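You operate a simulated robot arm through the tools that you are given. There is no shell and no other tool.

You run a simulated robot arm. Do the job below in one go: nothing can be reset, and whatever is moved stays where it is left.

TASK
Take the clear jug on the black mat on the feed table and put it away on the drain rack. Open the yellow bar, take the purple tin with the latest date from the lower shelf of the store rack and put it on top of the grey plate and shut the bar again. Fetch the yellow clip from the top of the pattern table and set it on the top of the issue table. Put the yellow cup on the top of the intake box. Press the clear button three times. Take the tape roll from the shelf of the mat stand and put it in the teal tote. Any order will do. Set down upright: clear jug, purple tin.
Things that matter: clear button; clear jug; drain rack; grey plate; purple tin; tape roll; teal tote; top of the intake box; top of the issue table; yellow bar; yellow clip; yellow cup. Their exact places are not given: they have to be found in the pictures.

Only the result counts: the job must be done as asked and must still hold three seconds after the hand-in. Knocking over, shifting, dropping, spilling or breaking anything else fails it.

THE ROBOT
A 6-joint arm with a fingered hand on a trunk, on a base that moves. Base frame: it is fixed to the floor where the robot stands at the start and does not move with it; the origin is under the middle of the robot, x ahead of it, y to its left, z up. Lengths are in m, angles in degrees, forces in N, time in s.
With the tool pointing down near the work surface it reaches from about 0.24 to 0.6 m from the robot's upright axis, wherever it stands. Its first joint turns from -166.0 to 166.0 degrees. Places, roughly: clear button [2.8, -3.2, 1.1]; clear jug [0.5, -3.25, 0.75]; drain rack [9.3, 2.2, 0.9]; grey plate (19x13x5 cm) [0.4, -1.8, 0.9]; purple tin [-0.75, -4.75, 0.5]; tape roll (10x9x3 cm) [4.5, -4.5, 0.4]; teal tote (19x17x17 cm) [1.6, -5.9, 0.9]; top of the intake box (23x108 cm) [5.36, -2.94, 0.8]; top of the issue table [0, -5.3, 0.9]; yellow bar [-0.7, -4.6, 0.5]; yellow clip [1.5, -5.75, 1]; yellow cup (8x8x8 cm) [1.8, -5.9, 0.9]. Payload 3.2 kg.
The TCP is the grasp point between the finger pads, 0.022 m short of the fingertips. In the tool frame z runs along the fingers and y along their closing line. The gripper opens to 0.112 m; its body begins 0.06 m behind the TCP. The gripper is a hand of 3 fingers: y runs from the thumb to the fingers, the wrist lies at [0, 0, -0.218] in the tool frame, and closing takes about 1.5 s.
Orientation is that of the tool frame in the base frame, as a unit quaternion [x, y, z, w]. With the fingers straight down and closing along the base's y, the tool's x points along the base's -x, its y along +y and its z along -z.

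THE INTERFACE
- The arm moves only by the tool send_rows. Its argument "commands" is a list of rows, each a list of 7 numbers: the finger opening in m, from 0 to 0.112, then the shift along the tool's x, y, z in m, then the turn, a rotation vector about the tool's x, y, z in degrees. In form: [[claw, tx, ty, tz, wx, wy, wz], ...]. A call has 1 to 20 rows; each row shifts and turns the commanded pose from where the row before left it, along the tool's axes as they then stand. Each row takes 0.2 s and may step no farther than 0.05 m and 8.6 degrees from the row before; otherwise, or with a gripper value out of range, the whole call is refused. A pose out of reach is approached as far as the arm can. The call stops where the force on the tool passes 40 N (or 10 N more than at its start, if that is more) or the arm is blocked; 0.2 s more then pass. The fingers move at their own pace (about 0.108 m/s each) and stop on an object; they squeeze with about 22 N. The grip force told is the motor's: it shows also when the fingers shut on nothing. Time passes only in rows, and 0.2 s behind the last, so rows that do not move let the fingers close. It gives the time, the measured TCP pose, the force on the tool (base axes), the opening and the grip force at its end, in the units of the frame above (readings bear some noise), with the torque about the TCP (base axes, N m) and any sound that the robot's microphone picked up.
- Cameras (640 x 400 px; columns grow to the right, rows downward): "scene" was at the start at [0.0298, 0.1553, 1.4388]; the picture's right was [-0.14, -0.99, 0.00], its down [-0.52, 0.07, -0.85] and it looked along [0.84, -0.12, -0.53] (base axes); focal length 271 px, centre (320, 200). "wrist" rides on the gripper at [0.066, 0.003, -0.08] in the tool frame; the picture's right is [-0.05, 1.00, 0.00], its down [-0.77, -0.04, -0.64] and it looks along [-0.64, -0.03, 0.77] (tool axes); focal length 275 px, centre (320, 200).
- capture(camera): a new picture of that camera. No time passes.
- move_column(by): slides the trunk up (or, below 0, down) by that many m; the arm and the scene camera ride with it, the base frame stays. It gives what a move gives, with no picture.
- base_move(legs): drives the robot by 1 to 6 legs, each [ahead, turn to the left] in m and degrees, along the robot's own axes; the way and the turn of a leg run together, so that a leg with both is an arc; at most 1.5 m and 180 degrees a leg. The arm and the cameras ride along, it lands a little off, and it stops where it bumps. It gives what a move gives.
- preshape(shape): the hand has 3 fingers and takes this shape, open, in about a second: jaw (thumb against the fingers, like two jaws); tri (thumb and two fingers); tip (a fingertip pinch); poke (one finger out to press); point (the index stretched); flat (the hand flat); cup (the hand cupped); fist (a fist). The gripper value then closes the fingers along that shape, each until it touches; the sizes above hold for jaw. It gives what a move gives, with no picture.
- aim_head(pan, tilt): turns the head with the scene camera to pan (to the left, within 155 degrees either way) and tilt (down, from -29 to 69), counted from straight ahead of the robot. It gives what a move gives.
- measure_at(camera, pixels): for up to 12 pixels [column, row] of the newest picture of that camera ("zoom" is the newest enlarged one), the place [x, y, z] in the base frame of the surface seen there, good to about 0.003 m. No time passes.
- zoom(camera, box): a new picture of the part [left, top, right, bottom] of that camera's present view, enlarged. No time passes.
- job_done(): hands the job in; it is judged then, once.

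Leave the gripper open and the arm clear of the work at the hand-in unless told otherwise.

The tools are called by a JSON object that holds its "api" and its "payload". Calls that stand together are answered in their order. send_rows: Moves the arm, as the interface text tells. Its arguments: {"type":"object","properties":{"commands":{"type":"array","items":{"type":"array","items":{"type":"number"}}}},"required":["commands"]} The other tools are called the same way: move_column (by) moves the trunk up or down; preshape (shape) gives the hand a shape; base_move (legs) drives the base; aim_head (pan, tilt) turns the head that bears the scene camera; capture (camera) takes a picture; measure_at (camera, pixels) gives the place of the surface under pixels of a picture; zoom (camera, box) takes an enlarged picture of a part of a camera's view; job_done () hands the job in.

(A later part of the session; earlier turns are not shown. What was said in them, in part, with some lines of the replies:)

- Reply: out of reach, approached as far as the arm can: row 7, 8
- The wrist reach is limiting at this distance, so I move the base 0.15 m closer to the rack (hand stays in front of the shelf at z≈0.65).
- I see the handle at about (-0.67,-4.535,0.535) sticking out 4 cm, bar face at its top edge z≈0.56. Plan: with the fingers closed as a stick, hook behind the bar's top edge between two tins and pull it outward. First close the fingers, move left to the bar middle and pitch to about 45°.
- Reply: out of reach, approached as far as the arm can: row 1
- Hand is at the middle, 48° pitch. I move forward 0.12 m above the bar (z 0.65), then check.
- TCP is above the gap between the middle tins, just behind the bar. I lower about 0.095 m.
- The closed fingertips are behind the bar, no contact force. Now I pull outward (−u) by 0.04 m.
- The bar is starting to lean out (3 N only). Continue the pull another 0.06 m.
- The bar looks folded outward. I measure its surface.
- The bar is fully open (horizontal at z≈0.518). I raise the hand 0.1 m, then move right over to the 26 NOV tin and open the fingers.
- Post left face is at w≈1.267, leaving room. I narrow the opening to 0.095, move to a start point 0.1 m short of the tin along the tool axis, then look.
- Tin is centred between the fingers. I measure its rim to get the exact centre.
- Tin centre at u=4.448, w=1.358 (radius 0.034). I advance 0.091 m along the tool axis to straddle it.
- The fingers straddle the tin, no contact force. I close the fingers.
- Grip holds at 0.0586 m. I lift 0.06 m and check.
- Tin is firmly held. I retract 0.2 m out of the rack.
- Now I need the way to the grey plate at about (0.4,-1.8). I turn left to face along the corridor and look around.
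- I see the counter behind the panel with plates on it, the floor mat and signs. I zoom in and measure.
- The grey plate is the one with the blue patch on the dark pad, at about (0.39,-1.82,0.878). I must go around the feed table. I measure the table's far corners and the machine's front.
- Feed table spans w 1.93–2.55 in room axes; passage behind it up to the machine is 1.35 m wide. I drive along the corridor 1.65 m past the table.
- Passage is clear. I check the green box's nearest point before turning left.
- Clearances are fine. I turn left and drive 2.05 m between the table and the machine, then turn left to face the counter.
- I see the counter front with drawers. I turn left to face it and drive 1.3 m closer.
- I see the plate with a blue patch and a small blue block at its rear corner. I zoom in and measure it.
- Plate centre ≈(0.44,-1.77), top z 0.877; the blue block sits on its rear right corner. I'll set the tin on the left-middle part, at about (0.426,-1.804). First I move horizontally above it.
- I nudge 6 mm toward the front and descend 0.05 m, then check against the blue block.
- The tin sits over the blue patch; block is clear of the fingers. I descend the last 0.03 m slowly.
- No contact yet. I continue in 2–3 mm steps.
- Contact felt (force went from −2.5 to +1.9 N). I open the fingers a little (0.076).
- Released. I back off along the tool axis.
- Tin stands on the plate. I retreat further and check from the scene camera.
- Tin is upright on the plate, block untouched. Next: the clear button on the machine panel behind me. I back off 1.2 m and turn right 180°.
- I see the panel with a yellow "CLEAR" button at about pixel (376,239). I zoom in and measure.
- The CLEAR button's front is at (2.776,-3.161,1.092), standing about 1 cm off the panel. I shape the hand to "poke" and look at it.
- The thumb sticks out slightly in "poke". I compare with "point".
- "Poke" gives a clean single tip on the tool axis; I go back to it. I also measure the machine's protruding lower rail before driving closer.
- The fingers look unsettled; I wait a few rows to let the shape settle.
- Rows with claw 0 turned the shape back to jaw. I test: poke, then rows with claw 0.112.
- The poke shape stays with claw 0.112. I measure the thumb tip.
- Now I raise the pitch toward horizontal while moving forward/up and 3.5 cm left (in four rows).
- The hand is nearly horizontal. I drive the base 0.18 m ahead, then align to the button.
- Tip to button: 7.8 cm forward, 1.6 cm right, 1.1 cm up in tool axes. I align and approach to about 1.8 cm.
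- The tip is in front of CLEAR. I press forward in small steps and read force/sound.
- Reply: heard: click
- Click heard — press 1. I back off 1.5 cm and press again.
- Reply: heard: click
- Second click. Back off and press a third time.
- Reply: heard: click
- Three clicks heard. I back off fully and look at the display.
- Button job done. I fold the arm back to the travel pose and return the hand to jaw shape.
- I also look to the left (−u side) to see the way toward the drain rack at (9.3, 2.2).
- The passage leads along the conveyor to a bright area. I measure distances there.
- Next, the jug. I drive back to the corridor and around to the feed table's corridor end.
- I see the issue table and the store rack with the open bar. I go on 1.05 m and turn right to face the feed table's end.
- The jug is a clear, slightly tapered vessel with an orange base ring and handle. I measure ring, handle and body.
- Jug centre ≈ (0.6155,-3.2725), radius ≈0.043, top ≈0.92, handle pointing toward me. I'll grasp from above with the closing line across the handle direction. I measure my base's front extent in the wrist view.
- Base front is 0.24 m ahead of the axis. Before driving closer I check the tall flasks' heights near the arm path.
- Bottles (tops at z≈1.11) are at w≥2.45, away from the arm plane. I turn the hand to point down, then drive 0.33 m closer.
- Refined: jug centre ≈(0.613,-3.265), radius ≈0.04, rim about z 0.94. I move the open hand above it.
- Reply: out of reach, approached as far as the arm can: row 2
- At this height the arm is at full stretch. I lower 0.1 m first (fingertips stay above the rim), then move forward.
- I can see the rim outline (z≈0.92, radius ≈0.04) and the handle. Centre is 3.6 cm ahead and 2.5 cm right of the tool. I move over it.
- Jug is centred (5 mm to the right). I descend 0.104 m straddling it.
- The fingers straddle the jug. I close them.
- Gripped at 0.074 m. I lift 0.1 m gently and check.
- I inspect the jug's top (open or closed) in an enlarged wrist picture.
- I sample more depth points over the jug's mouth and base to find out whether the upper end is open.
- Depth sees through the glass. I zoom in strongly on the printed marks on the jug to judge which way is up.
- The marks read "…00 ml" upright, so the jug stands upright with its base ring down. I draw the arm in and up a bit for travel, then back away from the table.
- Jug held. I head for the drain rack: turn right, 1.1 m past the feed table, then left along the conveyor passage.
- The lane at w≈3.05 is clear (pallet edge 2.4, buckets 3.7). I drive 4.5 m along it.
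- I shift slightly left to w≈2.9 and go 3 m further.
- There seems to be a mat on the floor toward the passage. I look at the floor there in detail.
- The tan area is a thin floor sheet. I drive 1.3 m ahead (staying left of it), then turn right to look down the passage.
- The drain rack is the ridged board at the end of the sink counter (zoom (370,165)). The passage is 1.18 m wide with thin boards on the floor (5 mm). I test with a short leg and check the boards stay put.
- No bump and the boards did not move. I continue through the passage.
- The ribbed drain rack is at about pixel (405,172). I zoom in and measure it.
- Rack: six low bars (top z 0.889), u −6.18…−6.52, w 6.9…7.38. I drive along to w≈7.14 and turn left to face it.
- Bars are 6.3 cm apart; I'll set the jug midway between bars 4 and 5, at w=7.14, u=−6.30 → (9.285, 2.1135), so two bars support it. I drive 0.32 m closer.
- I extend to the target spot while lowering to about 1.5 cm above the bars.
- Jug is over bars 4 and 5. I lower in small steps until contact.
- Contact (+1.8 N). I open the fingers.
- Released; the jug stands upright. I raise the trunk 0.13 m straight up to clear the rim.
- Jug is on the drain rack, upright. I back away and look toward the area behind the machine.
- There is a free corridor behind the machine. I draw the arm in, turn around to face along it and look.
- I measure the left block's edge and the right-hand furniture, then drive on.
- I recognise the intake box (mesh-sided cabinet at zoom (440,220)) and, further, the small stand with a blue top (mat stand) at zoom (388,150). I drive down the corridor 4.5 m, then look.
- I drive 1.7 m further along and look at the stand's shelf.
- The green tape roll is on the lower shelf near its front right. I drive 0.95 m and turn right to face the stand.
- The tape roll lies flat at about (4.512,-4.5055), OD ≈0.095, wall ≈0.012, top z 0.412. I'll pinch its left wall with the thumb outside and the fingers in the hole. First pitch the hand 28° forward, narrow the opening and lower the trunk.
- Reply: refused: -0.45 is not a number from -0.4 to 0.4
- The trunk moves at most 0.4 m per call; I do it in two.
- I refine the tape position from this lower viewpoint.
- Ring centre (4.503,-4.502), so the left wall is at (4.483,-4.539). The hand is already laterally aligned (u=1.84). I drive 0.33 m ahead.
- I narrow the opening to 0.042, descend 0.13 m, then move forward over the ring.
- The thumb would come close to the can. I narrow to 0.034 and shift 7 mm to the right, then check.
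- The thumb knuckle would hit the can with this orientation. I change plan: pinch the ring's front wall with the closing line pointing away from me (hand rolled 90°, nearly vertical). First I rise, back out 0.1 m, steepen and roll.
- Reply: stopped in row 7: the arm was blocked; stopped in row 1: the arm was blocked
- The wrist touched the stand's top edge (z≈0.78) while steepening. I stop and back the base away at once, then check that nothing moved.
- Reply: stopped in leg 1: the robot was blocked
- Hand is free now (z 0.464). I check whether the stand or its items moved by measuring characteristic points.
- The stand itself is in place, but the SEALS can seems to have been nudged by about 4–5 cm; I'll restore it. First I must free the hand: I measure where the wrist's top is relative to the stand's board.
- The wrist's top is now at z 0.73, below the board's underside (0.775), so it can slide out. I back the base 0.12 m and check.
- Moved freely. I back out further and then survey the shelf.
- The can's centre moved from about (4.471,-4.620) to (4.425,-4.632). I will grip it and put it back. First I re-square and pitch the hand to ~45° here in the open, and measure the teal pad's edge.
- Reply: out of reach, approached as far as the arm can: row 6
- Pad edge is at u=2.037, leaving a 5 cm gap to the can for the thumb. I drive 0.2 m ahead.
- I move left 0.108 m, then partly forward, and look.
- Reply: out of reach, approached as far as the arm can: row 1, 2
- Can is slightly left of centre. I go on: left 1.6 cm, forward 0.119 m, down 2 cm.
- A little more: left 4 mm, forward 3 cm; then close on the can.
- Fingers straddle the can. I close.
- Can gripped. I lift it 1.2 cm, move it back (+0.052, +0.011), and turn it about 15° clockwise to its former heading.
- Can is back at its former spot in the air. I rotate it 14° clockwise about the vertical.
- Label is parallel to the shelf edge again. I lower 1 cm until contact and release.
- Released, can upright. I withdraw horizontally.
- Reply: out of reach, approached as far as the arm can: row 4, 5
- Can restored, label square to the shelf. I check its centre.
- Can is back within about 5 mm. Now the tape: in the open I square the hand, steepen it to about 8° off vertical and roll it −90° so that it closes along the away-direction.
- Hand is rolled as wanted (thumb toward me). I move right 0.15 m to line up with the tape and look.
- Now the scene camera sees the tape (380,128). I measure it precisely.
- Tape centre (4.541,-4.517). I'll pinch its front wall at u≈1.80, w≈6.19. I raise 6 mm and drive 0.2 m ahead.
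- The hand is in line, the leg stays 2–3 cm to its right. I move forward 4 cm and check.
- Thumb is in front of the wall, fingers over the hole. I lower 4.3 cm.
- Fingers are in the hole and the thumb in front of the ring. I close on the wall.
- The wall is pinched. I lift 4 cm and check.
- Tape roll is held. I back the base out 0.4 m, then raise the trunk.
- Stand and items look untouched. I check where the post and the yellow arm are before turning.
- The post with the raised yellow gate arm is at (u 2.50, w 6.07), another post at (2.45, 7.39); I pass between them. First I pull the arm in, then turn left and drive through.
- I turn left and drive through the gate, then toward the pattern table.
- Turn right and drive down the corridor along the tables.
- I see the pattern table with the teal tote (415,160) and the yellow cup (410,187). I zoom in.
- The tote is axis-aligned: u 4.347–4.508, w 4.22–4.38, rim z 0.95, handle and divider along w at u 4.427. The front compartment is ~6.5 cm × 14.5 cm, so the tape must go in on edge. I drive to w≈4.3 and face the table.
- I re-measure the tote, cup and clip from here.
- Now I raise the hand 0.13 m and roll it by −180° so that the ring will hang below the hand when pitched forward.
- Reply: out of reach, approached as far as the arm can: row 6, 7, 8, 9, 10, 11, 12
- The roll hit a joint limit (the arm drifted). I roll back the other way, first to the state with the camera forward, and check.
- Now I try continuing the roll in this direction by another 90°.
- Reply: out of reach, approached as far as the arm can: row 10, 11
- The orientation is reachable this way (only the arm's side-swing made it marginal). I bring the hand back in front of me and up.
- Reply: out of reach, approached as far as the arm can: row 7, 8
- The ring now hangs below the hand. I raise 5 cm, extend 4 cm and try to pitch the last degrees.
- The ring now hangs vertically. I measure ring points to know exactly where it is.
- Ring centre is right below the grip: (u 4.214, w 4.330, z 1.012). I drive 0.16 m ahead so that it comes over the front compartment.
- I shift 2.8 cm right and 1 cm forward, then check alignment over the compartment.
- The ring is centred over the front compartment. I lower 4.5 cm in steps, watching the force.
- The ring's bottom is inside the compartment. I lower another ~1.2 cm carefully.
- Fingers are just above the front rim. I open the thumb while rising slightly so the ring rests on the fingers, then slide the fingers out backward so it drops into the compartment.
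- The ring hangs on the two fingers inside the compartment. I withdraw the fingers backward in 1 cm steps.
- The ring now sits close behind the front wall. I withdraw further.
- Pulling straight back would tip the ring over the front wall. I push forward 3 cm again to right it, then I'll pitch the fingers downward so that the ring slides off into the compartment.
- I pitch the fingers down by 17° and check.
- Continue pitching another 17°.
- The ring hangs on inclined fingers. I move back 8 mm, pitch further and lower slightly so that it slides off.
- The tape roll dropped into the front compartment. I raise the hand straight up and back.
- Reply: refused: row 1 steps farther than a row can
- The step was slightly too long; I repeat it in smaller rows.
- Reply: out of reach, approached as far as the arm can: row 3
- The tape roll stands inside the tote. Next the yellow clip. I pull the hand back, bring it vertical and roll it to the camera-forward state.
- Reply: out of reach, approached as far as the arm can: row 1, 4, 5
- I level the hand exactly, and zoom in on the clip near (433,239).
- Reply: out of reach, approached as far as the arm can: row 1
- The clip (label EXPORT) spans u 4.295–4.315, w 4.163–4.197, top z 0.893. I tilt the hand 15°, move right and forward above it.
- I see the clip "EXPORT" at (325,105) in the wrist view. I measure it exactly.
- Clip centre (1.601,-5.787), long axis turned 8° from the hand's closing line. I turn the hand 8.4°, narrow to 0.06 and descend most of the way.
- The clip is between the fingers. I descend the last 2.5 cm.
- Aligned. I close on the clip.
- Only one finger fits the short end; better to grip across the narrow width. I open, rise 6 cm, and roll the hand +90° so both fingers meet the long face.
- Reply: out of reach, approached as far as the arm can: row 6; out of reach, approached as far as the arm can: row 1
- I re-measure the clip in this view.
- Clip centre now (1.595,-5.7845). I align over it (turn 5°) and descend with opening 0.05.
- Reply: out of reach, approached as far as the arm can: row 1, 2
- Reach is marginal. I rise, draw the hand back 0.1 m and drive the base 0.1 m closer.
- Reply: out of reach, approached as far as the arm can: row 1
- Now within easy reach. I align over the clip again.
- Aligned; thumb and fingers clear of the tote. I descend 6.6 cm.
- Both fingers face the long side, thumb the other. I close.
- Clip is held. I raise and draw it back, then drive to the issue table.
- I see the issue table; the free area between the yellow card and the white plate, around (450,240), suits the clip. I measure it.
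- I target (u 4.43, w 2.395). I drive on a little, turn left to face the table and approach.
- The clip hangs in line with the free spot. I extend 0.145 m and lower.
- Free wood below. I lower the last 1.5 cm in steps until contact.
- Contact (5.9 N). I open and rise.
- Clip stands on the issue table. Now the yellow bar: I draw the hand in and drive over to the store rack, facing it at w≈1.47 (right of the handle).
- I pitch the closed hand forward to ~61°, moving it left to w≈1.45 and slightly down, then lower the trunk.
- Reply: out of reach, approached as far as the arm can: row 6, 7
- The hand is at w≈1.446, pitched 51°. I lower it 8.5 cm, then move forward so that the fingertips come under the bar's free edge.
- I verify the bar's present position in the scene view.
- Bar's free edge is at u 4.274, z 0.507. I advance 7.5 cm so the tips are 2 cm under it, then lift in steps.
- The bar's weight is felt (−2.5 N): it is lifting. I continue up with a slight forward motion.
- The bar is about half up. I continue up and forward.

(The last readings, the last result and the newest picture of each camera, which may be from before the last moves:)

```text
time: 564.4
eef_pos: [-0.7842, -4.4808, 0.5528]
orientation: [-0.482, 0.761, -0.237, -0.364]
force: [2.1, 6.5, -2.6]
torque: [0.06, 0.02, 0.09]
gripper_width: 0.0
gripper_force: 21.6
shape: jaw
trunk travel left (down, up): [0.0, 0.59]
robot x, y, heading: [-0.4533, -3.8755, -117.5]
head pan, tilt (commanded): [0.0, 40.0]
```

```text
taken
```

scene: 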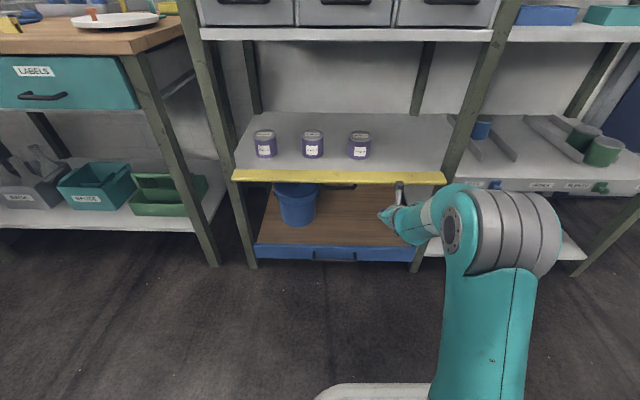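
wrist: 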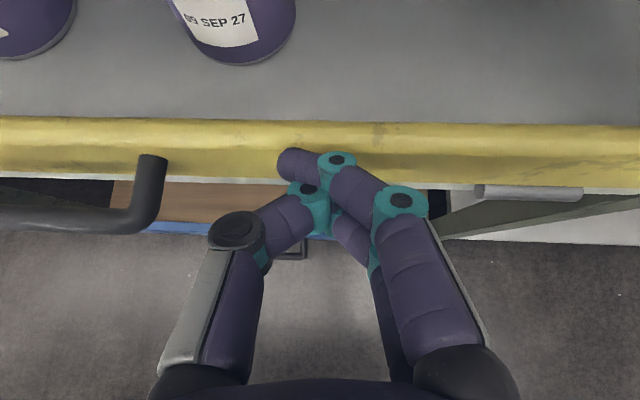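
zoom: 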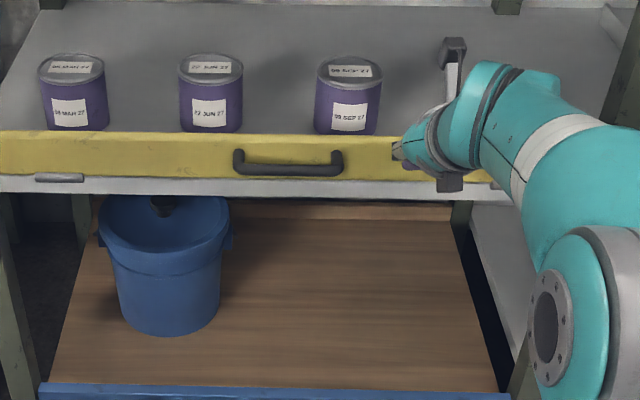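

The bar is upright; 6.5 N at the tip. I push 5 mm more to seat it, then back off and check that it stays.

{"api": "send_rows", "payload": {"commands": [[0.0, 0.0031, 0, 0.0039, 0, 0, 0]]}}

{"api": "send_rows", "payload": {"commands": [[0.0, -0.0124, 0, -0.0156, 0, 0, 0], [0.0, -0.0249, 0, -0.0313, 0, 0, 0], [0.0, -0.0249, 0, -0.0313, 0, 0, 0]]}}

{"api": "capture", "payload": {"camera": "scene"}}

{"api": "zoom", "payload": {"camera": "scene", "box": [220, 130, 460, 230]}}

{"api": "measure_at", "payload": {"camera": "scene", "pixels": [[300, 180], [300, 188], [350, 180], [350, 188], [250, 180], [250, 188], [300, 176], [350, 193]]}}

```text
time: 564.8
eef_pos: [-0.7842, -4.4845, 0.5551]
orientation: [-0.481, 0.761, -0.238, -0.364]
force: [10.0, 19.4, 4.3]
torque: [-0.04, -0.13, -0.03]
gripper_width: 0.0
gripper_force: 22.2
shape: jaw
trunk travel left (down, up): [0.0, 0.59]
robot x, y, heading: [-0.4466, -3.8778, -117.2]
head pan, tilt (commanded): [0.0, 40.0]
```

```text
time: 565.6
eef_pos: [-0.7419, -4.3939, 0.553]
orientation: [-0.483, 0.76, -0.237, -0.365]
force: [-0.8, -0.5, -1.0]
torque: [0.02, -0.02, 0.02]
gripper_width: 0.0
gripper_force: 22.1
shape: jaw
trunk travel left (down, up): [0.0, 0.59]
robot x, y, heading: [-0.45, -3.8728, -117.6]
head pan, tilt (commanded): [0.0, 40.0]
```

```text
taken
```

scene: 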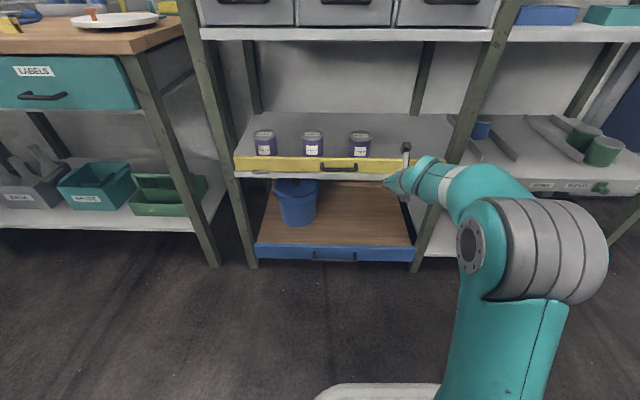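

```text
2.67 times, centred on (340, 180) of scene
```

zoom: 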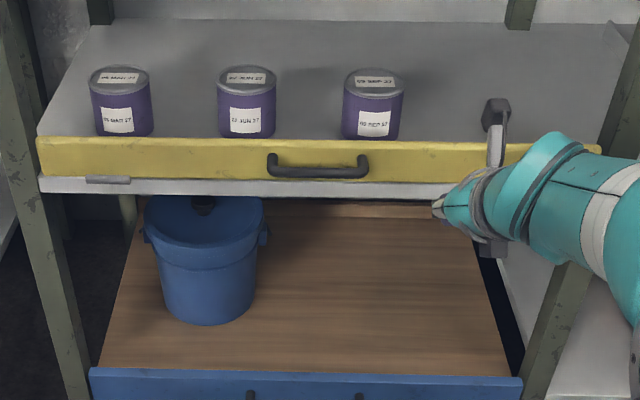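

```text
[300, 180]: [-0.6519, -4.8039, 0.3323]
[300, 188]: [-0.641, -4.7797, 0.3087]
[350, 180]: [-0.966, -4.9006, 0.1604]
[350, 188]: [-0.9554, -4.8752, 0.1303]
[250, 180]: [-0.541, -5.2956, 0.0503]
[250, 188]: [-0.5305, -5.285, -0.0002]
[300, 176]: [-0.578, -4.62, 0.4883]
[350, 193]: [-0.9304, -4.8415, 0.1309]
```

The bar stays shut. I check its face is vertical.

{"api": "measure_at", "payload": {"camera": "scene", "pixels": [[290, 158], [290, 168], [380, 160], [380, 170], [250, 158], [250, 168], [430, 161]]}}

```text
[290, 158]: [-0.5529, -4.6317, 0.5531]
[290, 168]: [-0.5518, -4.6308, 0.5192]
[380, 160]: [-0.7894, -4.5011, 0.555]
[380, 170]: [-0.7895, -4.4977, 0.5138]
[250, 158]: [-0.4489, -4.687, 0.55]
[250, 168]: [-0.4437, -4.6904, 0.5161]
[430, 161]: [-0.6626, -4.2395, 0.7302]
```

Bar is properly shut (face vertical at u≈4.331). Last item: the yellow cup. I raise the trunk, fold the hand to vertical, and drive back along the corridor.

{"api": "send_rows", "payload": {"commands": [[0.0, -0.025, 0, -0.0313, 0, 0, 0], [0.0, -0.025, 0, -0.0313, 0, 0, 0]]}}

{"api": "move_column", "payload": {"by": 0.4}}

{"api": "send_rows", "payload": {"commands": [[0.112, 0, 0, 0, 0, -8.5, 0], [0.112, 0, 0, 0, 0, -8.5, 0], [0.112, 0, 0, 0, 0, -8.5, 0], [0.112, 0, 0, 0, 0, -8.5, 0], [0.112, 0, 0, 0, 0, -8.5, 0], [0.112, 0, 0, 0, 0, -8.0, 0]]}}

{"api": "base_move", "payload": {"legs": [[0, 88.8], [1.5, 0], [1.5, 0]]}}

{"api": "aim_head", "payload": {"pan": -90, "tilt": 30}}

{"api": "capture", "payload": {"camera": "scene"}}

```text
time: 566.2
eef_pos: [-0.7088, -4.3219, 0.5538]
orientation: [-0.482, 0.76, -0.237, -0.365]
force: [-0.6, 0.1, -0.4]
torque: [0.07, -0.01, 0.01]
gripper_width: 0.0
gripper_force: 22.4
shape: jaw
trunk travel left (down, up): [0.0, 0.59]
robot x, y, heading: [-0.4513, -3.8751, -117.5]
head pan, tilt (commanded): [0.0, 40.0]
```

```text
time: 570.0
eef_pos: [-0.7097, -4.3228, 0.9536]
orientation: [-0.483, 0.76, -0.238, -0.364]
force: [0.3, 0.4, -1.3]
torque: [0.01, 0.02, 0.02]
gripper_width: 0.0
gripper_force: 22.2
shape: jaw
trunk travel left (down, up): [-0.4, 0.19]
robot x, y, heading: [-0.4482, -3.8772, -117.2]
head pan, tilt (commanded): [0.0, 40.0]
```

```text
time: 571.4
eef_pos: [-0.7097, -4.3219, 0.9538]
orientation: [-0.538, 0.843, -0.009, -0.006]
force: [0.2, 0.2, -0.1]
torque: [0.0, -0.03, -0.01]
gripper_width: 0.1117
gripper_force: 0.1
shape: jaw
trunk travel left (down, up): [-0.4, 0.19]
robot x, y, heading: [-0.4476, -3.8736, -117.4]
head pan, tilt (commanded): [0.0, 40.0]
```

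```text
time: 589.6
eef_pos: [2.6469, -5.5294, 0.9538]
orientation: [0.976, -0.22, 0.011, -0.003]
force: [-0.3, -0.4, -0.1]
torque: [0.01, 0.0, 0.0]
gripper_width: 0.1119
gripper_force: 0.0
shape: jaw
trunk travel left (down, up): [-0.4, 0.19]
robot x, y, heading: [2.2073, -5.2627, -27.6]
head pan, tilt (commanded): [0.0, 40.0]
```

```text
time: 591.3
eef_pos: [2.6475, -5.5287, 0.9533]
orientation: [0.975, -0.22, 0.011, -0.003]
force: [0.1, 0.3, 0.3]
torque: [0.0, 0.01, 0.02]
gripper_width: 0.1121
gripper_force: 0.1
shape: jaw
trunk travel left (down, up): [-0.4, 0.19]
robot x, y, heading: [2.2007, -5.2627, -27.7]
head pan, tilt (commanded): [-90.0, 30.0]
```

```text
taken
```

scene: 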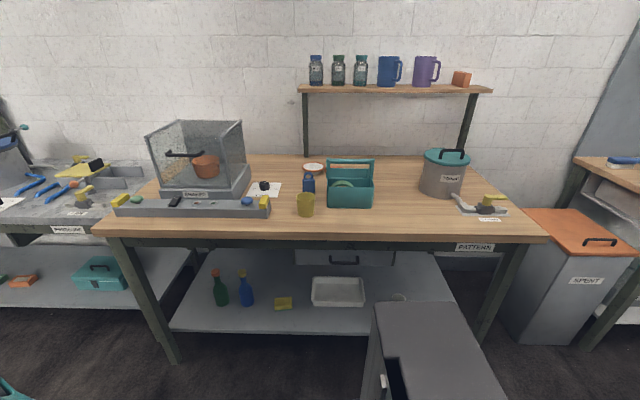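

I measure the cup from here.

{"api": "zoom", "payload": {"camera": "scene", "box": [270, 160, 398, 240]}}

{"api": "measure_at", "payload": {"camera": "zoom", "pixels": [[135, 175], [215, 175], [175, 158], [175, 195], [178, 175], [178, 240], [145, 270], [210, 270], [175, 278], [330, 120], [300, 240], [200, 110]]}}

```text
5.00 times, centred on (334, 200) of scene
```

zoom: 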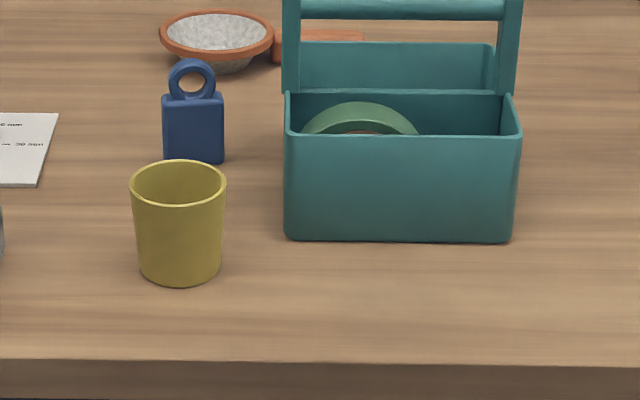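

```text
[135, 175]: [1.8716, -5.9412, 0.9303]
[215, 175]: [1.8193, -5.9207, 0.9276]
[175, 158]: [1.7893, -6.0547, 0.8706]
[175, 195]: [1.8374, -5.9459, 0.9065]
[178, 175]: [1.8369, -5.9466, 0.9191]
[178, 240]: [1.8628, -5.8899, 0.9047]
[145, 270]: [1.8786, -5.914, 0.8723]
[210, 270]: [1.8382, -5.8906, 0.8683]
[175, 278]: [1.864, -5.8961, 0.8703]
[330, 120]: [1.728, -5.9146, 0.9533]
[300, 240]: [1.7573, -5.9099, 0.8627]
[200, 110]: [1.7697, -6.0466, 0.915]
```

Cup centre ≈ (1.849,-5.9195), radius 0.04, rim z 0.942. I'll grip it from above, closing along the away-direction to stay clear of the tote. I turn to the table and roll the hand −90°.

{"api": "base_move", "payload": {"legs": [[0, -91]]}}

{"api": "send_rows", "payload": {"commands": [[0.112, 0, 0, -0.04, 0, 0, -8.5], [0.112, 0, 0, -0.03, 0, 0, -8.5], [0.112, 0, 0, 0, 0, 0, -8.5], [0.112, 0, 0, 0, 0, 0, -8.5], [0.112, 0, 0, 0, 0, 0, -8.5], [0.112, 0, 0, 0, 0, 0, -8.5], [0.112, 0, 0, 0, 0, 0, -8.5], [0.112, 0, 0, 0, 0, 0, -8.5], [0.112, 0, 0, 0, 0, 0, -8.5], [0.112, 0, 0, 0, 0, 0, -8.5], [0.112, 0, 0, 0, 0, 0, -5]]}}

{"api": "aim_head", "payload": {"pan": 0, "tilt": 35}}

{"api": "capture", "payload": {"camera": "scene"}}

{"api": "capture", "payload": {"camera": "wrist"}}

```text
time: 595.5
eef_pos: [1.9375, -5.708, 0.9542]
orientation: [-0.532, 0.846, -0.01, -0.005]
force: [0.3, -0.4, -0.5]
torque: [0.01, -0.02, -0.01]
gripper_width: 0.112
gripper_force: 0.2
shape: jaw
trunk travel left (down, up): [-0.4, 0.19]
robot x, y, heading: [2.2021, -5.2666, -118.0]
head pan, tilt (commanded): [-90.0, 30.0]
```

```text
time: 597.9
eef_pos: [1.9372, -5.7074, 1.0234]
orientation: [0.975, -0.22, 0.004, 0.01]
force: [-1.0, 0.0, -0.3]
torque: [0.04, 0.03, 0.01]
gripper_width: 0.1121
gripper_force: 0.1
shape: jaw
trunk travel left (down, up): [-0.4, 0.19]
robot x, y, heading: [2.2034, -5.2626, -118.0]
head pan, tilt (commanded): [-90.0, 30.0]
```

```text
time: 599.6
eef_pos: [1.937, -5.7072, 1.024]
orientation: [0.975, -0.222, 0.003, 0.011]
force: [-0.4, -0.5, 0.2]
torque: [-0.02, 0.0, 0.01]
gripper_width: 0.1121
gripper_force: 0.0
shape: jaw
trunk travel left (down, up): [-0.4, 0.19]
robot x, y, heading: [2.2016, -5.2646, -117.8]
head pan, tilt (commanded): [0.0, 35.0]
```

```text
taken
```

scene: 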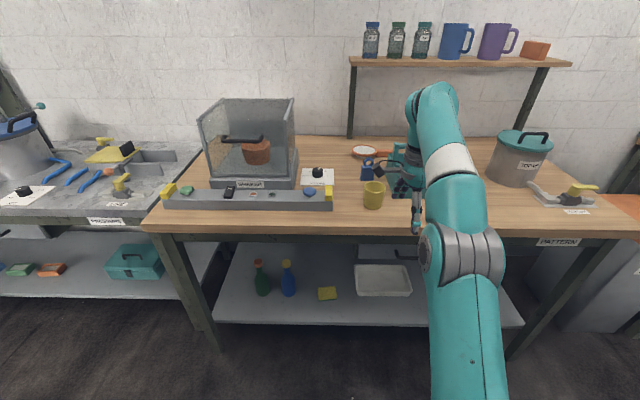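

```text
taken
```

wrist: 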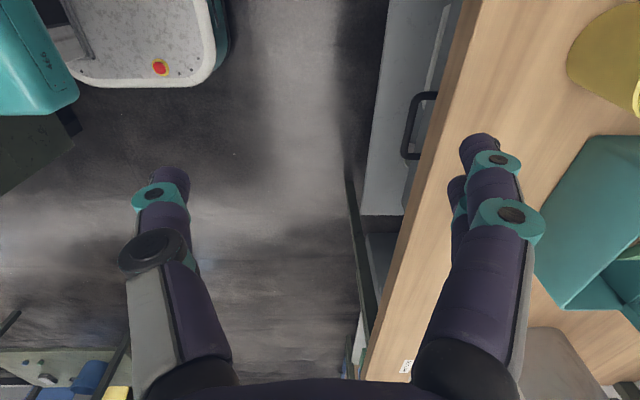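

I drive 0.22 m closer so that the hand comes over the cup.

{"api": "base_move", "payload": {"legs": [[0.22, -0.8]]}}

{"api": "capture", "payload": {"camera": "wrist"}}

{"api": "capture", "payload": {"camera": "scene"}}

```text
time: 601.3
eef_pos: [1.8261, -5.8968, 1.0241]
orientation: [0.974, -0.228, 0.003, 0.01]
force: [0.2, 0.6, 0.2]
torque: [0.0, -0.02, 0.03]
gripper_width: 0.1122
gripper_force: 0.1
shape: jaw
trunk travel left (down, up): [-0.4, 0.19]
robot x, y, heading: [2.0984, -5.4588, -118.7]
head pan, tilt (commanded): [0.0, 35.0]
```

```text
taken
```

wrist: 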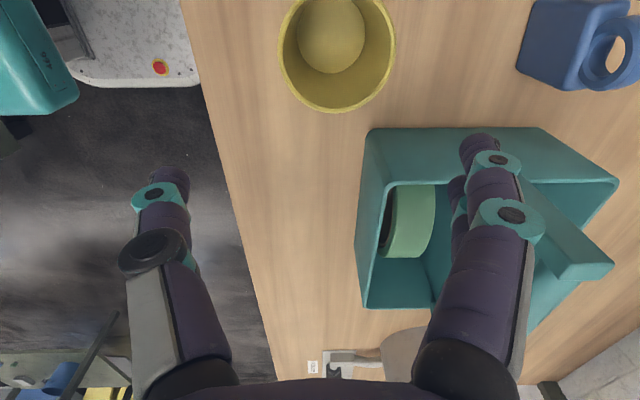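

```text
taken
```

scene: 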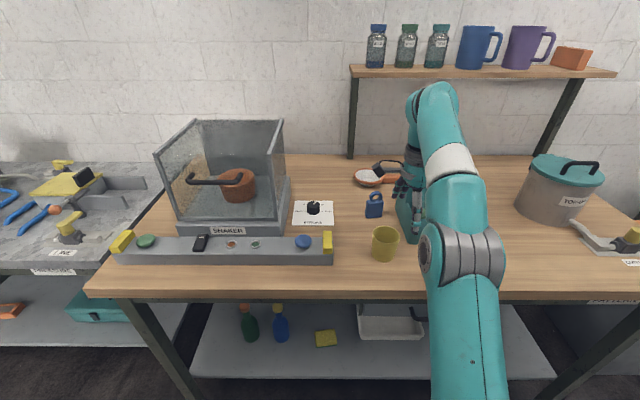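

I measure the cup rim in the wrist view.

{"api": "measure_at", "payload": {"camera": "wrist", "pixels": [[282, 50], [393, 50], [337, 108], [300, 95], [375, 95], [330, 30], [290, 15], [388, 15]]}}

```text
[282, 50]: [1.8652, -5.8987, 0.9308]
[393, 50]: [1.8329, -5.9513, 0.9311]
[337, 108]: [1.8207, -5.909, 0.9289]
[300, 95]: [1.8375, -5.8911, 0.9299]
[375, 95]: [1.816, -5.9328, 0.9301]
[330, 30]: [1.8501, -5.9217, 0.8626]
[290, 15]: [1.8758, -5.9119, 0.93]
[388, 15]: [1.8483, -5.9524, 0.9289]
```

Rim centre (1.8465,-5.9215), radius 0.031, top z 0.930. I align and descend to grip height.

{"api": "send_rows", "payload": {"commands": [[0.1, 0.0147, 0.0066, 0, 0, 0, 0], [0.1, 0.0146, 0.0065, 0, 0, 0, 0], [0.1, 0, 0, 0.04, 0, 0, 0]]}}

{"api": "capture", "payload": {"camera": "wrist"}}

```text
time: 602.1
eef_pos: [1.8426, -5.9157, 0.9832]
orientation: [0.973, -0.229, 0.003, 0.01]
force: [0.2, -0.2, -0.6]
torque: [-0.02, 0.01, 0.0]
gripper_width: 0.0998
gripper_force: 0.1
shape: jaw
out of reach, approached as far as the arm can: row 2
trunk travel left (down, up): [-0.4, 0.19]
robot x, y, heading: [2.0979, -5.4608, -118.8]
head pan, tilt (commanded): [0.0, 35.0]
```

```text
taken
```

wrist: 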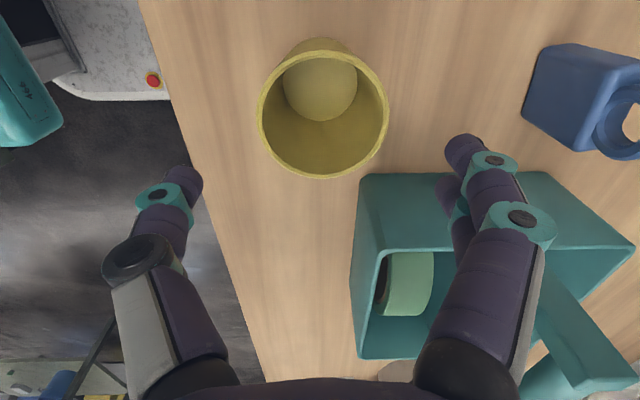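

I adjust 1.1 cm left and descend 8 cm around the cup.

{"api": "send_rows", "payload": {"commands": [[0.1, 0.011, 0.002, 0.01, 0, 0, 0], [0.1, 0, 0, 0.037, 0, 0, 0], [0.1, 0, 0, 0.036, 0, 0, 0]]}}

{"api": "capture", "payload": {"camera": "wrist"}}

```text
time: 602.9
eef_pos: [1.8507, -5.9243, 0.9002]
orientation: [0.974, -0.228, 0.003, 0.011]
force: [0.6, -0.6, -0.5]
torque: [-0.01, 0.02, 0.0]
gripper_width: 0.1
gripper_force: 0.0
shape: jaw
trunk travel left (down, up): [-0.4, 0.19]
robot x, y, heading: [2.0996, -5.4596, -118.5]
head pan, tilt (commanded): [0.0, 35.0]
```

```text
taken
```

wrist: 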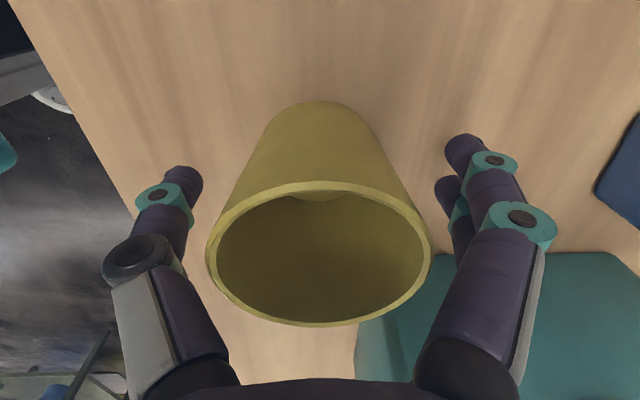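

Cup is centred between the fingers. I close.

{"api": "send_rows", "payload": {"commands": [[0.07, 0, 0, 0, 0, 0, 0], [0.04, 0, 0, 0, 0, 0, 0], [0.04, 0, 0, 0, 0, 0, 0], [0.04, 0, 0, 0, 0, 0, 0], [0.04, 0, 0, 0, 0, 0, 0]]}}

{"api": "send_rows", "payload": {"commands": [[0.04, 0, 0, -0.02, 0, 0, 0], [0.04, 0, 0, -0.03, 0, 0, 0]]}}

{"api": "capture", "payload": {"camera": "wrist"}}

{"api": "capture", "payload": {"camera": "scene"}}

```text
time: 604.1
eef_pos: [1.8504, -5.9235, 0.8999]
orientation: [0.974, -0.228, 0.003, 0.01]
force: [-0.4, 0.3, -0.3]
torque: [0.01, -0.02, -0.02]
gripper_width: 0.0569
gripper_force: 21.8
shape: jaw
trunk travel left (down, up): [-0.4, 0.19]
robot x, y, heading: [2.0977, -5.4582, -118.6]
head pan, tilt (commanded): [0.0, 35.0]
```

```text
time: 604.7
eef_pos: [1.8526, -5.9224, 0.9517]
orientation: [0.974, -0.228, 0.002, 0.011]
force: [1.0, -0.4, -0.3]
torque: [0.03, -0.02, 0.01]
gripper_width: 0.0566
gripper_force: 22.3
shape: jaw
trunk travel left (down, up): [-0.4, 0.19]
robot x, y, heading: [2.0974, -5.4593, -119.0]
head pan, tilt (commanded): [0.0, 35.0]
```

```text
taken
```

wrist: 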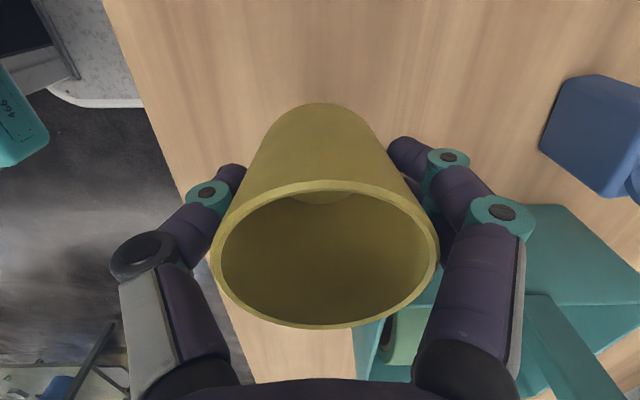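

```text
taken
```

scene: 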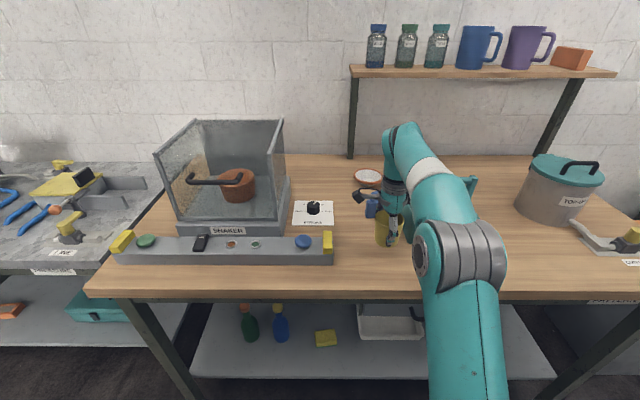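

The cup is held. I raise and draw it in, then drive back toward the intake box.

{"api": "send_rows", "payload": {"commands": [[0.04, 0, -0.01, -0.04, 0, 0, 0], [0.04, 0, -0.03, -0.03, 0, 0, 0], [0.04, 0, -0.04, -0.01, 0, 0, 0], [0.04, 0, -0.04, 0, 0, 0, 0]]}}

{"api": "base_move", "payload": {"legs": [[-0.25, 0], [0, 90], [1.5, 0], [0.8, 0]]}}

{"api": "aim_head", "payload": {"pan": 60, "tilt": 25}}

{"api": "capture", "payload": {"camera": "scene"}}

```text
time: 605.7
eef_pos: [1.9046, -5.8129, 1.0283]
orientation: [0.973, -0.229, 0.003, 0.01]
force: [0.5, -0.7, -0.4]
torque: [0.0, 0.04, 0.02]
gripper_width: 0.0564
gripper_force: 22.2
shape: jaw
trunk travel left (down, up): [-0.4, 0.19]
robot x, y, heading: [2.0948, -5.4579, -118.7]
head pan, tilt (commanded): [0.0, 35.0]
```

```text
time: 622.2
eef_pos: [4.5816, -6.5538, 1.0277]
orientation: [0.854, 0.52, 0.009, 0.005]
force: [-0.8, -0.6, -0.8]
torque: [0.0, -0.03, -0.02]
gripper_width: 0.0563
gripper_force: 22.2
shape: jaw
trunk travel left (down, up): [-0.4, 0.19]
robot x, y, heading: [4.2341, -6.3579, -29.7]
head pan, tilt (commanded): [0.0, 35.0]
```

```text
time: 623.5
eef_pos: [4.5834, -6.5534, 1.0283]
orientation: [0.854, 0.52, 0.01, 0.005]
force: [-0.3, -0.7, -0.8]
torque: [0.0, 0.0, 0.0]
gripper_width: 0.0561
gripper_force: 22.4
shape: jaw
trunk travel left (down, up): [-0.4, 0.19]
robot x, y, heading: [4.2295, -6.356, -29.4]
head pan, tilt (commanded): [60.0, 25.0]
```

```text
taken
```

scene: 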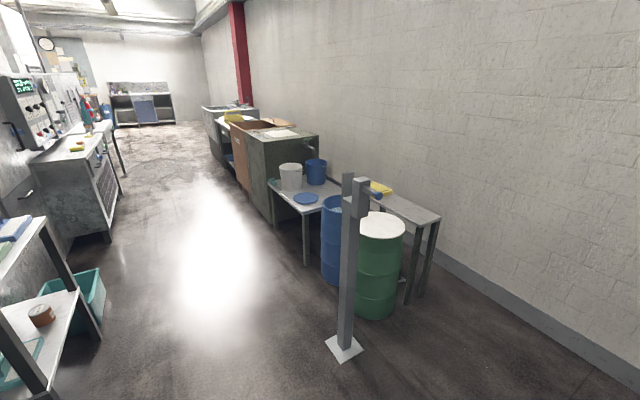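

The way is clear. I turn left and drive 3.2 m through the gate along the machine's back.

{"api": "base_move", "payload": {"legs": [[0, 90.8], [1.5, 0], [1.5, 0], [0.2, 0]]}}

{"api": "aim_head", "payload": {"pan": 80, "tilt": 35}}

{"api": "capture", "payload": {"camera": "scene"}}

```text
time: 643.0
eef_pos: [5.9372, -3.1998, 1.0284]
orientation: [0.23, 0.973, 0.011, -0.003]
force: [0.1, -0.4, -0.6]
torque: [0.0, 0.0, 0.0]
gripper_width: 0.0559
gripper_force: 22.1
shape: jaw
trunk travel left (down, up): [-0.4, 0.19]
robot x, y, heading: [5.7405, -3.5549, 61.4]
head pan, tilt (commanded): [60.0, 25.0]
```

```text
time: 643.8
eef_pos: [5.9375, -3.2006, 1.029]
orientation: [0.229, 0.973, 0.011, -0.003]
force: [-0.2, -1.5, -0.2]
torque: [0.0, 0.02, -0.02]
gripper_width: 0.0557
gripper_force: 21.9
shape: jaw
trunk travel left (down, up): [-0.4, 0.19]
robot x, y, heading: [5.738, -3.5543, 61.3]
head pan, tilt (commanded): [80.0, 35.0]
```

```text
taken
```

scene: 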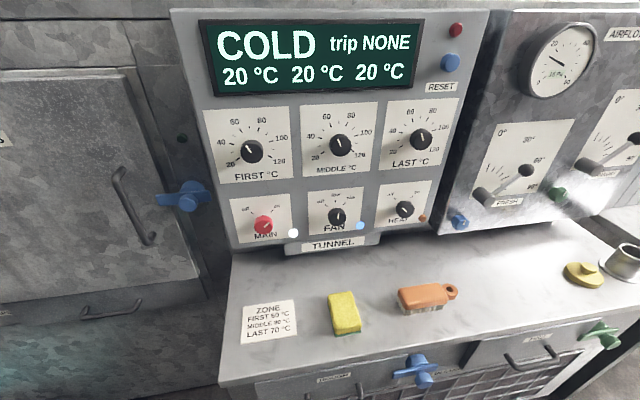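

I see the intake box top with a label, a sponge, an orange brush, and further right a yellow knob and a metal cup. The free spot between brush and knob is near (510,285). I measure.

{"api": "measure_at", "payload": {"camera": "scene", "pixels": [[510, 285], [500, 260], [520, 310], [455, 292], [570, 275], [510, 250], [400, 340], [330, 380], [250, 260], [385, 300], [545, 300], [480, 320]]}}

```text
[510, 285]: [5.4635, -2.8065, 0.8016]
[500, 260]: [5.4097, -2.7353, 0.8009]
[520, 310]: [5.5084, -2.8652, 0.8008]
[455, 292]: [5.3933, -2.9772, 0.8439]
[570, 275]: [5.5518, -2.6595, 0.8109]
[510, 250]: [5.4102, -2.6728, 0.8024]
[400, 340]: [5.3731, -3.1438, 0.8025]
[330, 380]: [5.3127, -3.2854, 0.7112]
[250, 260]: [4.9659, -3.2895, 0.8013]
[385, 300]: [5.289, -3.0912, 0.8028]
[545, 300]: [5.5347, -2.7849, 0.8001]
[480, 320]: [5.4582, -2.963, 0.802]
```

I choose the spot (u −0.135, w 6.125). I drive 0.51 m on, turn left to face the box and approach a little.

{"api": "base_move", "payload": {"legs": [[0.51, 0], [0, 90], [0.1, 0]]}}

{"api": "aim_head", "payload": {"pan": 0, "tilt": 45}}

{"api": "capture", "payload": {"camera": "scene"}}

```text
time: 651.4
eef_pos: [5.5481, -2.8641, 1.0273]
orientation: [-0.523, 0.852, 0.005, -0.009]
force: [-0.4, 0.2, 0.4]
torque: [0.01, 0.01, 0.0]
gripper_width: 0.0555
gripper_force: 21.5
shape: jaw
trunk travel left (down, up): [-0.4, 0.19]
robot x, y, heading: [5.9039, -3.0617, 150.6]
head pan, tilt (commanded): [80.0, 35.0]
```

```text
time: 652.9
eef_pos: [5.5484, -2.8629, 1.0286]
orientation: [-0.522, 0.853, 0.005, -0.01]
force: [0.8, 0.2, 0.5]
torque: [-0.04, 0.0, 0.02]
gripper_width: 0.0556
gripper_force: 22.3
shape: jaw
trunk travel left (down, up): [-0.4, 0.19]
robot x, y, heading: [5.8987, -3.0565, 150.5]
head pan, tilt (commanded): [0.0, 45.0]
```

```text
taken
```

scene: 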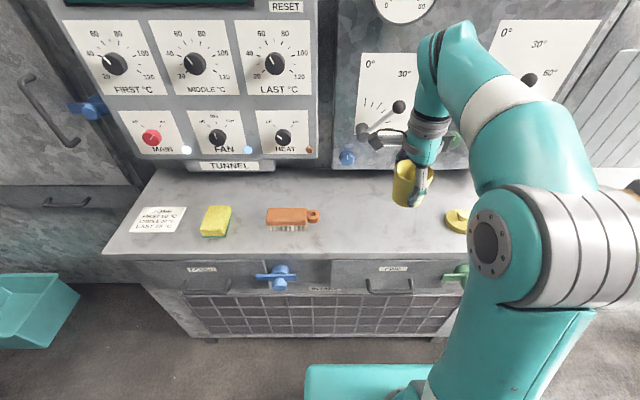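

Before extending I measure the levers that stick out of the panel behind the target spot.

{"api": "measure_at", "payload": {"camera": "scene", "pixels": [[398, 105], [362, 128], [346, 157], [380, 120], [375, 75], [350, 200], [330, 190], [380, 180], [310, 213], [455, 215], [370, 240], [340, 225]]}}

{"api": "zoom", "payload": {"camera": "scene", "box": [310, 60, 502, 250]}}

```text
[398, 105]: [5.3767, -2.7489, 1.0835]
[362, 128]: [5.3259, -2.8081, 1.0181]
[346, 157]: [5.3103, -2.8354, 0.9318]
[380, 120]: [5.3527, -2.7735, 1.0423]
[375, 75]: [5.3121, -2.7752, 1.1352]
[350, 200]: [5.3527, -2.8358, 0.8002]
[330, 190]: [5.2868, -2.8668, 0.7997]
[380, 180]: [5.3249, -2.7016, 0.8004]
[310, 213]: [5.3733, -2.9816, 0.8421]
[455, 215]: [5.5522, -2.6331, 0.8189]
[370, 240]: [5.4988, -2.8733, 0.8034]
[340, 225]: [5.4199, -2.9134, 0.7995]
```

```text
2.11 times, centred on (406, 155) of scene
```

zoom: 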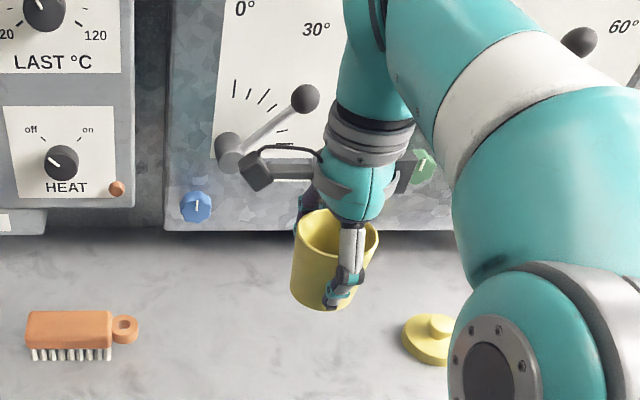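

The lever knob reaches w≈6.05. I'll set the cup at w=6.15 (front edge of the top ≈6.23) to stay clear. I extend 9 cm, then descend.

{"api": "send_rows", "payload": {"commands": [[0.04, 0.0035, 0.046, 0, 0, 0, 0], [0.04, 0.0035, 0.046, 0, 0, 0, 0], [0.04, 0, 0, 0.045, 0, 0, 0], [0.04, 0, 0, 0.045, 0, 0, 0]]}}

{"api": "capture", "payload": {"camera": "scene"}}

{"api": "capture", "payload": {"camera": "wrist"}}

```text
time: 653.9
eef_pos: [5.4606, -2.8282, 0.9402]
orientation: [-0.522, 0.853, 0.006, -0.01]
force: [0.2, 0.4, -0.4]
torque: [0.01, -0.05, -0.04]
gripper_width: 0.0554
gripper_force: 21.8
shape: jaw
trunk travel left (down, up): [-0.4, 0.19]
robot x, y, heading: [5.9011, -3.0641, 150.7]
head pan, tilt (commanded): [0.0, 45.0]
```

```text
taken
```

scene: 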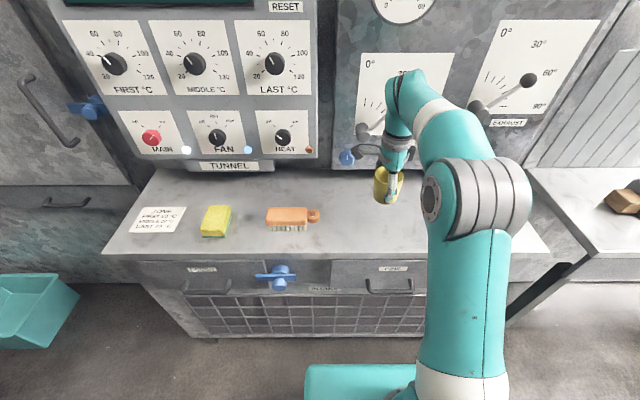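

```text
taken
```

wrist: 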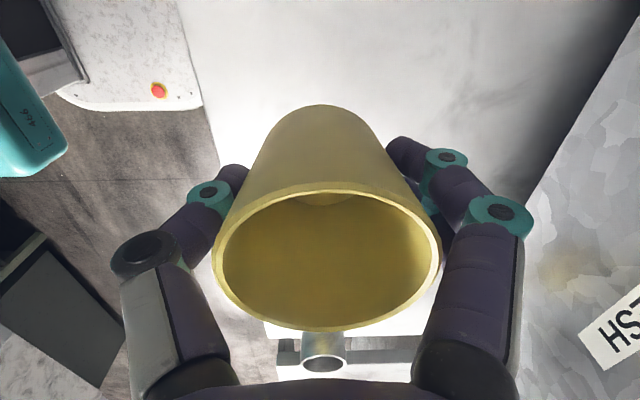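

Over the free spot. I descend 8.5 cm and then feel for contact.

{"api": "send_rows", "payload": {"commands": [[0.04, 0, 0, 0.045, 0, 0, 0], [0.04, 0, 0, 0.04, 0, 0, 0]]}}

{"api": "send_rows", "payload": {"commands": [[0.04, 0, 0, 0.008, 0, 0, 0], [0.04, 0, 0, 0.004, 0, 0, 0]]}}

```text
time: 654.5
eef_pos: [5.4592, -2.8274, 0.8548]
orientation: [-0.522, 0.853, 0.006, -0.009]
force: [1.2, -0.7, 0.0]
torque: [0.0, -0.03, -0.01]
gripper_width: 0.0549
gripper_force: 22.0
shape: jaw
trunk travel left (down, up): [-0.4, 0.19]
robot x, y, heading: [5.9011, -3.063, 150.9]
head pan, tilt (commanded): [0.0, 45.0]
```

```text
time: 655.1
eef_pos: [5.4592, -2.8279, 0.8432]
orientation: [-0.523, 0.852, 0.006, -0.01]
force: [0.8, 0.2, -1.3]
torque: [-0.01, 0.0, -0.01]
gripper_width: 0.0549
gripper_force: 21.8
shape: jaw
trunk travel left (down, up): [-0.4, 0.19]
robot x, y, heading: [5.9011, -3.0616, 150.7]
head pan, tilt (commanded): [0.0, 45.0]
```

{"api": "send_rows", "payload": {"commands": [[0.04, 0, 0, 0.002, 0, 0, 0]]}}

{"api": "send_rows", "payload": {"commands": [[0.04, 0, 0, 0.002, 0, 0, 0]]}}

{"api": "send_rows", "payload": {"commands": [[0.04, 0, 0, 0.002, 0, 0, 0]]}}

{"api": "zoom", "payload": {"camera": "scene", "box": [340, 150, 452, 250]}}

```text
time: 655.5
eef_pos: [5.4592, -2.8271, 0.8411]
orientation: [-0.522, 0.853, 0.006, -0.009]
force: [-0.3, -0.5, 0.4]
torque: [0.0, -0.01, -0.02]
gripper_width: 0.0551
gripper_force: 22.8
shape: jaw
trunk travel left (down, up): [-0.4, 0.19]
robot x, y, heading: [5.9002, -3.0587, 150.7]
head pan, tilt (commanded): [0.0, 45.0]
```

```text
time: 655.9
eef_pos: [5.4585, -2.8274, 0.8392]
orientation: [-0.522, 0.853, 0.006, -0.01]
force: [0.2, -0.2, 0.1]
torque: [0.0, -0.01, -0.03]
gripper_width: 0.0548
gripper_force: 22.4
shape: jaw
trunk travel left (down, up): [-0.4, 0.19]
robot x, y, heading: [5.8981, -3.0583, 150.8]
head pan, tilt (commanded): [0.0, 45.0]
```

```text
time: 656.3
eef_pos: [5.4585, -2.8265, 0.8388]
orientation: [-0.522, 0.853, 0.006, -0.011]
force: [-0.1, 1.6, 9.5]
torque: [0.07, 0.11, 0.02]
gripper_width: 0.0548
gripper_force: 21.6
shape: jaw
trunk travel left (down, up): [-0.4, 0.19]
robot x, y, heading: [5.902, -3.0611, 150.6]
head pan, tilt (commanded): [0.0, 45.0]
```

```text
4.00 times, centred on (396, 200) of scene
```

zoom: 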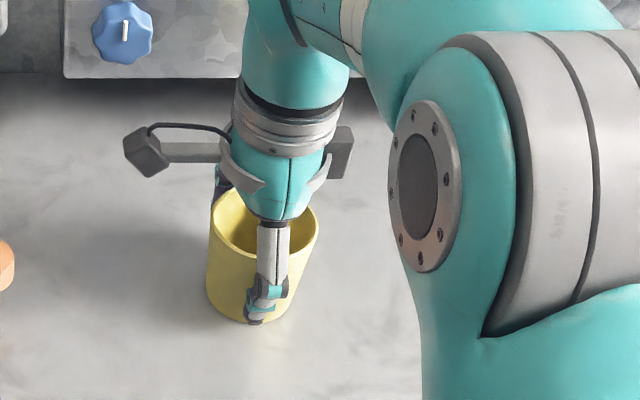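

Contact (9.5 N): the cup stands on the box. I open slowly and rise.

{"api": "send_rows", "payload": {"commands": [[0.06, 0, 0, -0.001, 0, 0, 0], [0.08, 0, 0, 0, 0, 0, 0], [0.1, 0, 0, 0, 0, 0, 0], [0.1, 0, 0, 0, 0, 0, 0]]}}

{"api": "capture", "payload": {"camera": "wrist"}}

```text
time: 657.3
eef_pos: [5.4579, -2.827, 0.8375]
orientation: [-0.522, 0.853, 0.005, -0.009]
force: [0.5, -0.7, -0.2]
torque: [-0.02, 0.02, -0.02]
gripper_width: 0.0995
gripper_force: 0.0
shape: jaw
trunk travel left (down, up): [-0.4, 0.19]
robot x, y, heading: [5.9004, -3.0605, 150.8]
head pan, tilt (commanded): [0.0, 45.0]
```

```text
taken
```

wrist: 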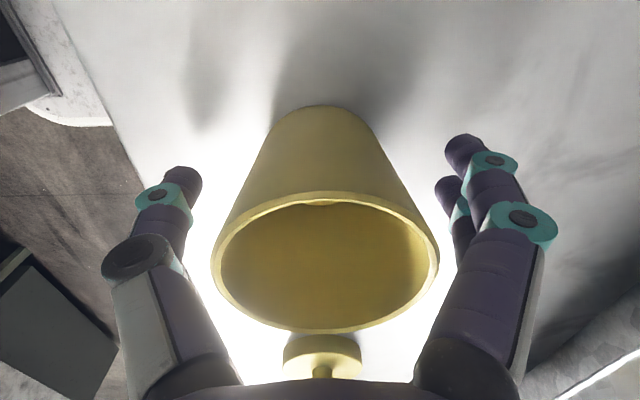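

The cup stands free. I rise and retreat.

{"api": "send_rows", "payload": {"commands": [[0.1, 0, 0, -0.03, 0, 0, 0], [0.1, 0, 0, -0.045, 0, 0, 0], [0.1, 0, 0, -0.045, 0, 0, 0], [0.1, 0, 0, -0.045, 0, 0, 0], [0.1, 0, -0.04, -0.01, 0, 0, 0], [0.1, 0, -0.04, 0, 0, 0, 0]]}}

{"api": "base_move", "payload": {"legs": [[-0.25, 0]]}}

{"api": "capture", "payload": {"camera": "scene"}}

{"api": "aim_head", "payload": {"pan": 0, "tilt": 35}}

{"api": "capture", "payload": {"camera": "scene"}}

```text
time: 658.7
eef_pos: [5.5345, -2.8636, 1.0128]
orientation: [-0.523, 0.852, 0.006, -0.01]
force: [0.8, -0.4, 0.9]
torque: [-0.02, 0.0, 0.0]
gripper_width: 0.1001
gripper_force: 0.0
shape: jaw
trunk travel left (down, up): [-0.4, 0.19]
robot x, y, heading: [5.9005, -3.0562, 150.7]
head pan, tilt (commanded): [0.0, 45.0]
```

```text
time: 660.5
eef_pos: [5.7534, -2.9852, 1.0124]
orientation: [-0.522, 0.853, 0.005, -0.009]
force: [-0.7, 0.4, -0.7]
torque: [0.0, 0.02, 0.03]
gripper_width: 0.1
gripper_force: 0.0
shape: jaw
trunk travel left (down, up): [-0.4, 0.19]
robot x, y, heading: [6.1169, -3.1845, 150.6]
head pan, tilt (commanded): [0.0, 45.0]
```

```text
taken
```

scene: 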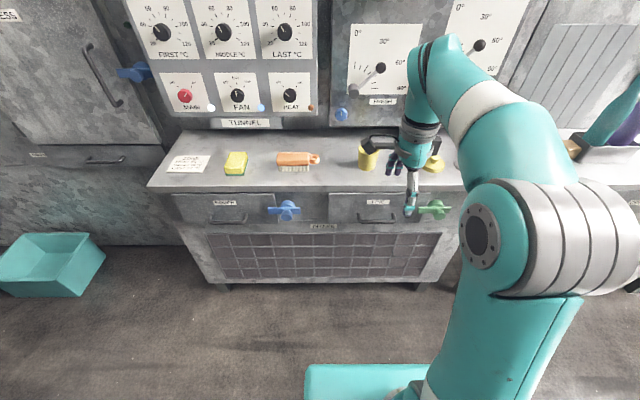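

```text
time: 661.2
eef_pos: [5.7525, -2.985, 1.0117]
orientation: [-0.522, 0.853, 0.006, -0.01]
force: [0.4, -0.3, 0.9]
torque: [-0.01, 0.03, -0.01]
gripper_width: 0.0997
gripper_force: 0.0
shape: jaw
trunk travel left (down, up): [-0.4, 0.19]
robot x, y, heading: [6.1206, -3.1841, 150.7]
head pan, tilt (commanded): [0.0, 35.0]
```

```text
taken
```

scene: 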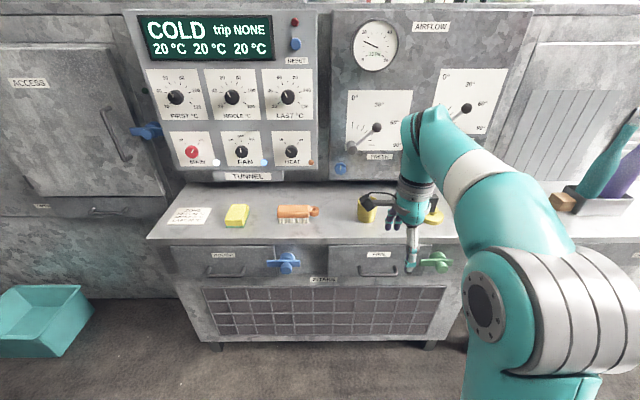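

The cup stands on the intake box between brush and knob. All jobs are done: jug upright on the drain rack, tin (26 NOV 27) upright on the grey plate, bar shut, clip on the issue table, cup on the intake box, clear button pressed three times (three clicks), tape roll in the teal tote. The gripper is open and the arm is clear. I hand in.

{"api": "job_done", "payload": {}}

```text
The job is handed in.
```

I've handed the job in, and all six tasks were done. It isn't spotless, though: I knocked the SEALS can on the mat stand and had to put it back.

- **Clear jug:** it stands upright on the drain rack, resting on two of the bars.
- **Purple tin:** I took the 26 NOV 27 tin, the latest of the four dates. It stands upright on the grey plate. The yellow bar was opened, then shut again, and it stayed shut when I let go.
- **Yellow clip:** it sits on top of the issue table, between the yellow card and the white plate.
- **Yellow cup:** it stands on top of the intake box, between the brush and the yellow knob.
- **Clear button:** I pressed it three times and heard a click each time.
- **Tape roll:** it stands on edge in the front compartment of the teal tote. It dropped in the last few centimetres.

**What went wrong:** while I was reaching for the tape roll, the wrist caught the edge of the mat stand's top. The hand pushed the SEALS can about 5 cm. I put it back upright to within about 5 mm of where I measured it at the start. The stand itself and the other things on it had not visibly moved. If small shifts count against the job, the can is the one to check.

I also drove over the thin boards on the floor in the passage to the drain rack. They did not appear to move.

I did not go back at the end to recheck the jug, tin, clip or bar, but each was stable when I left it.
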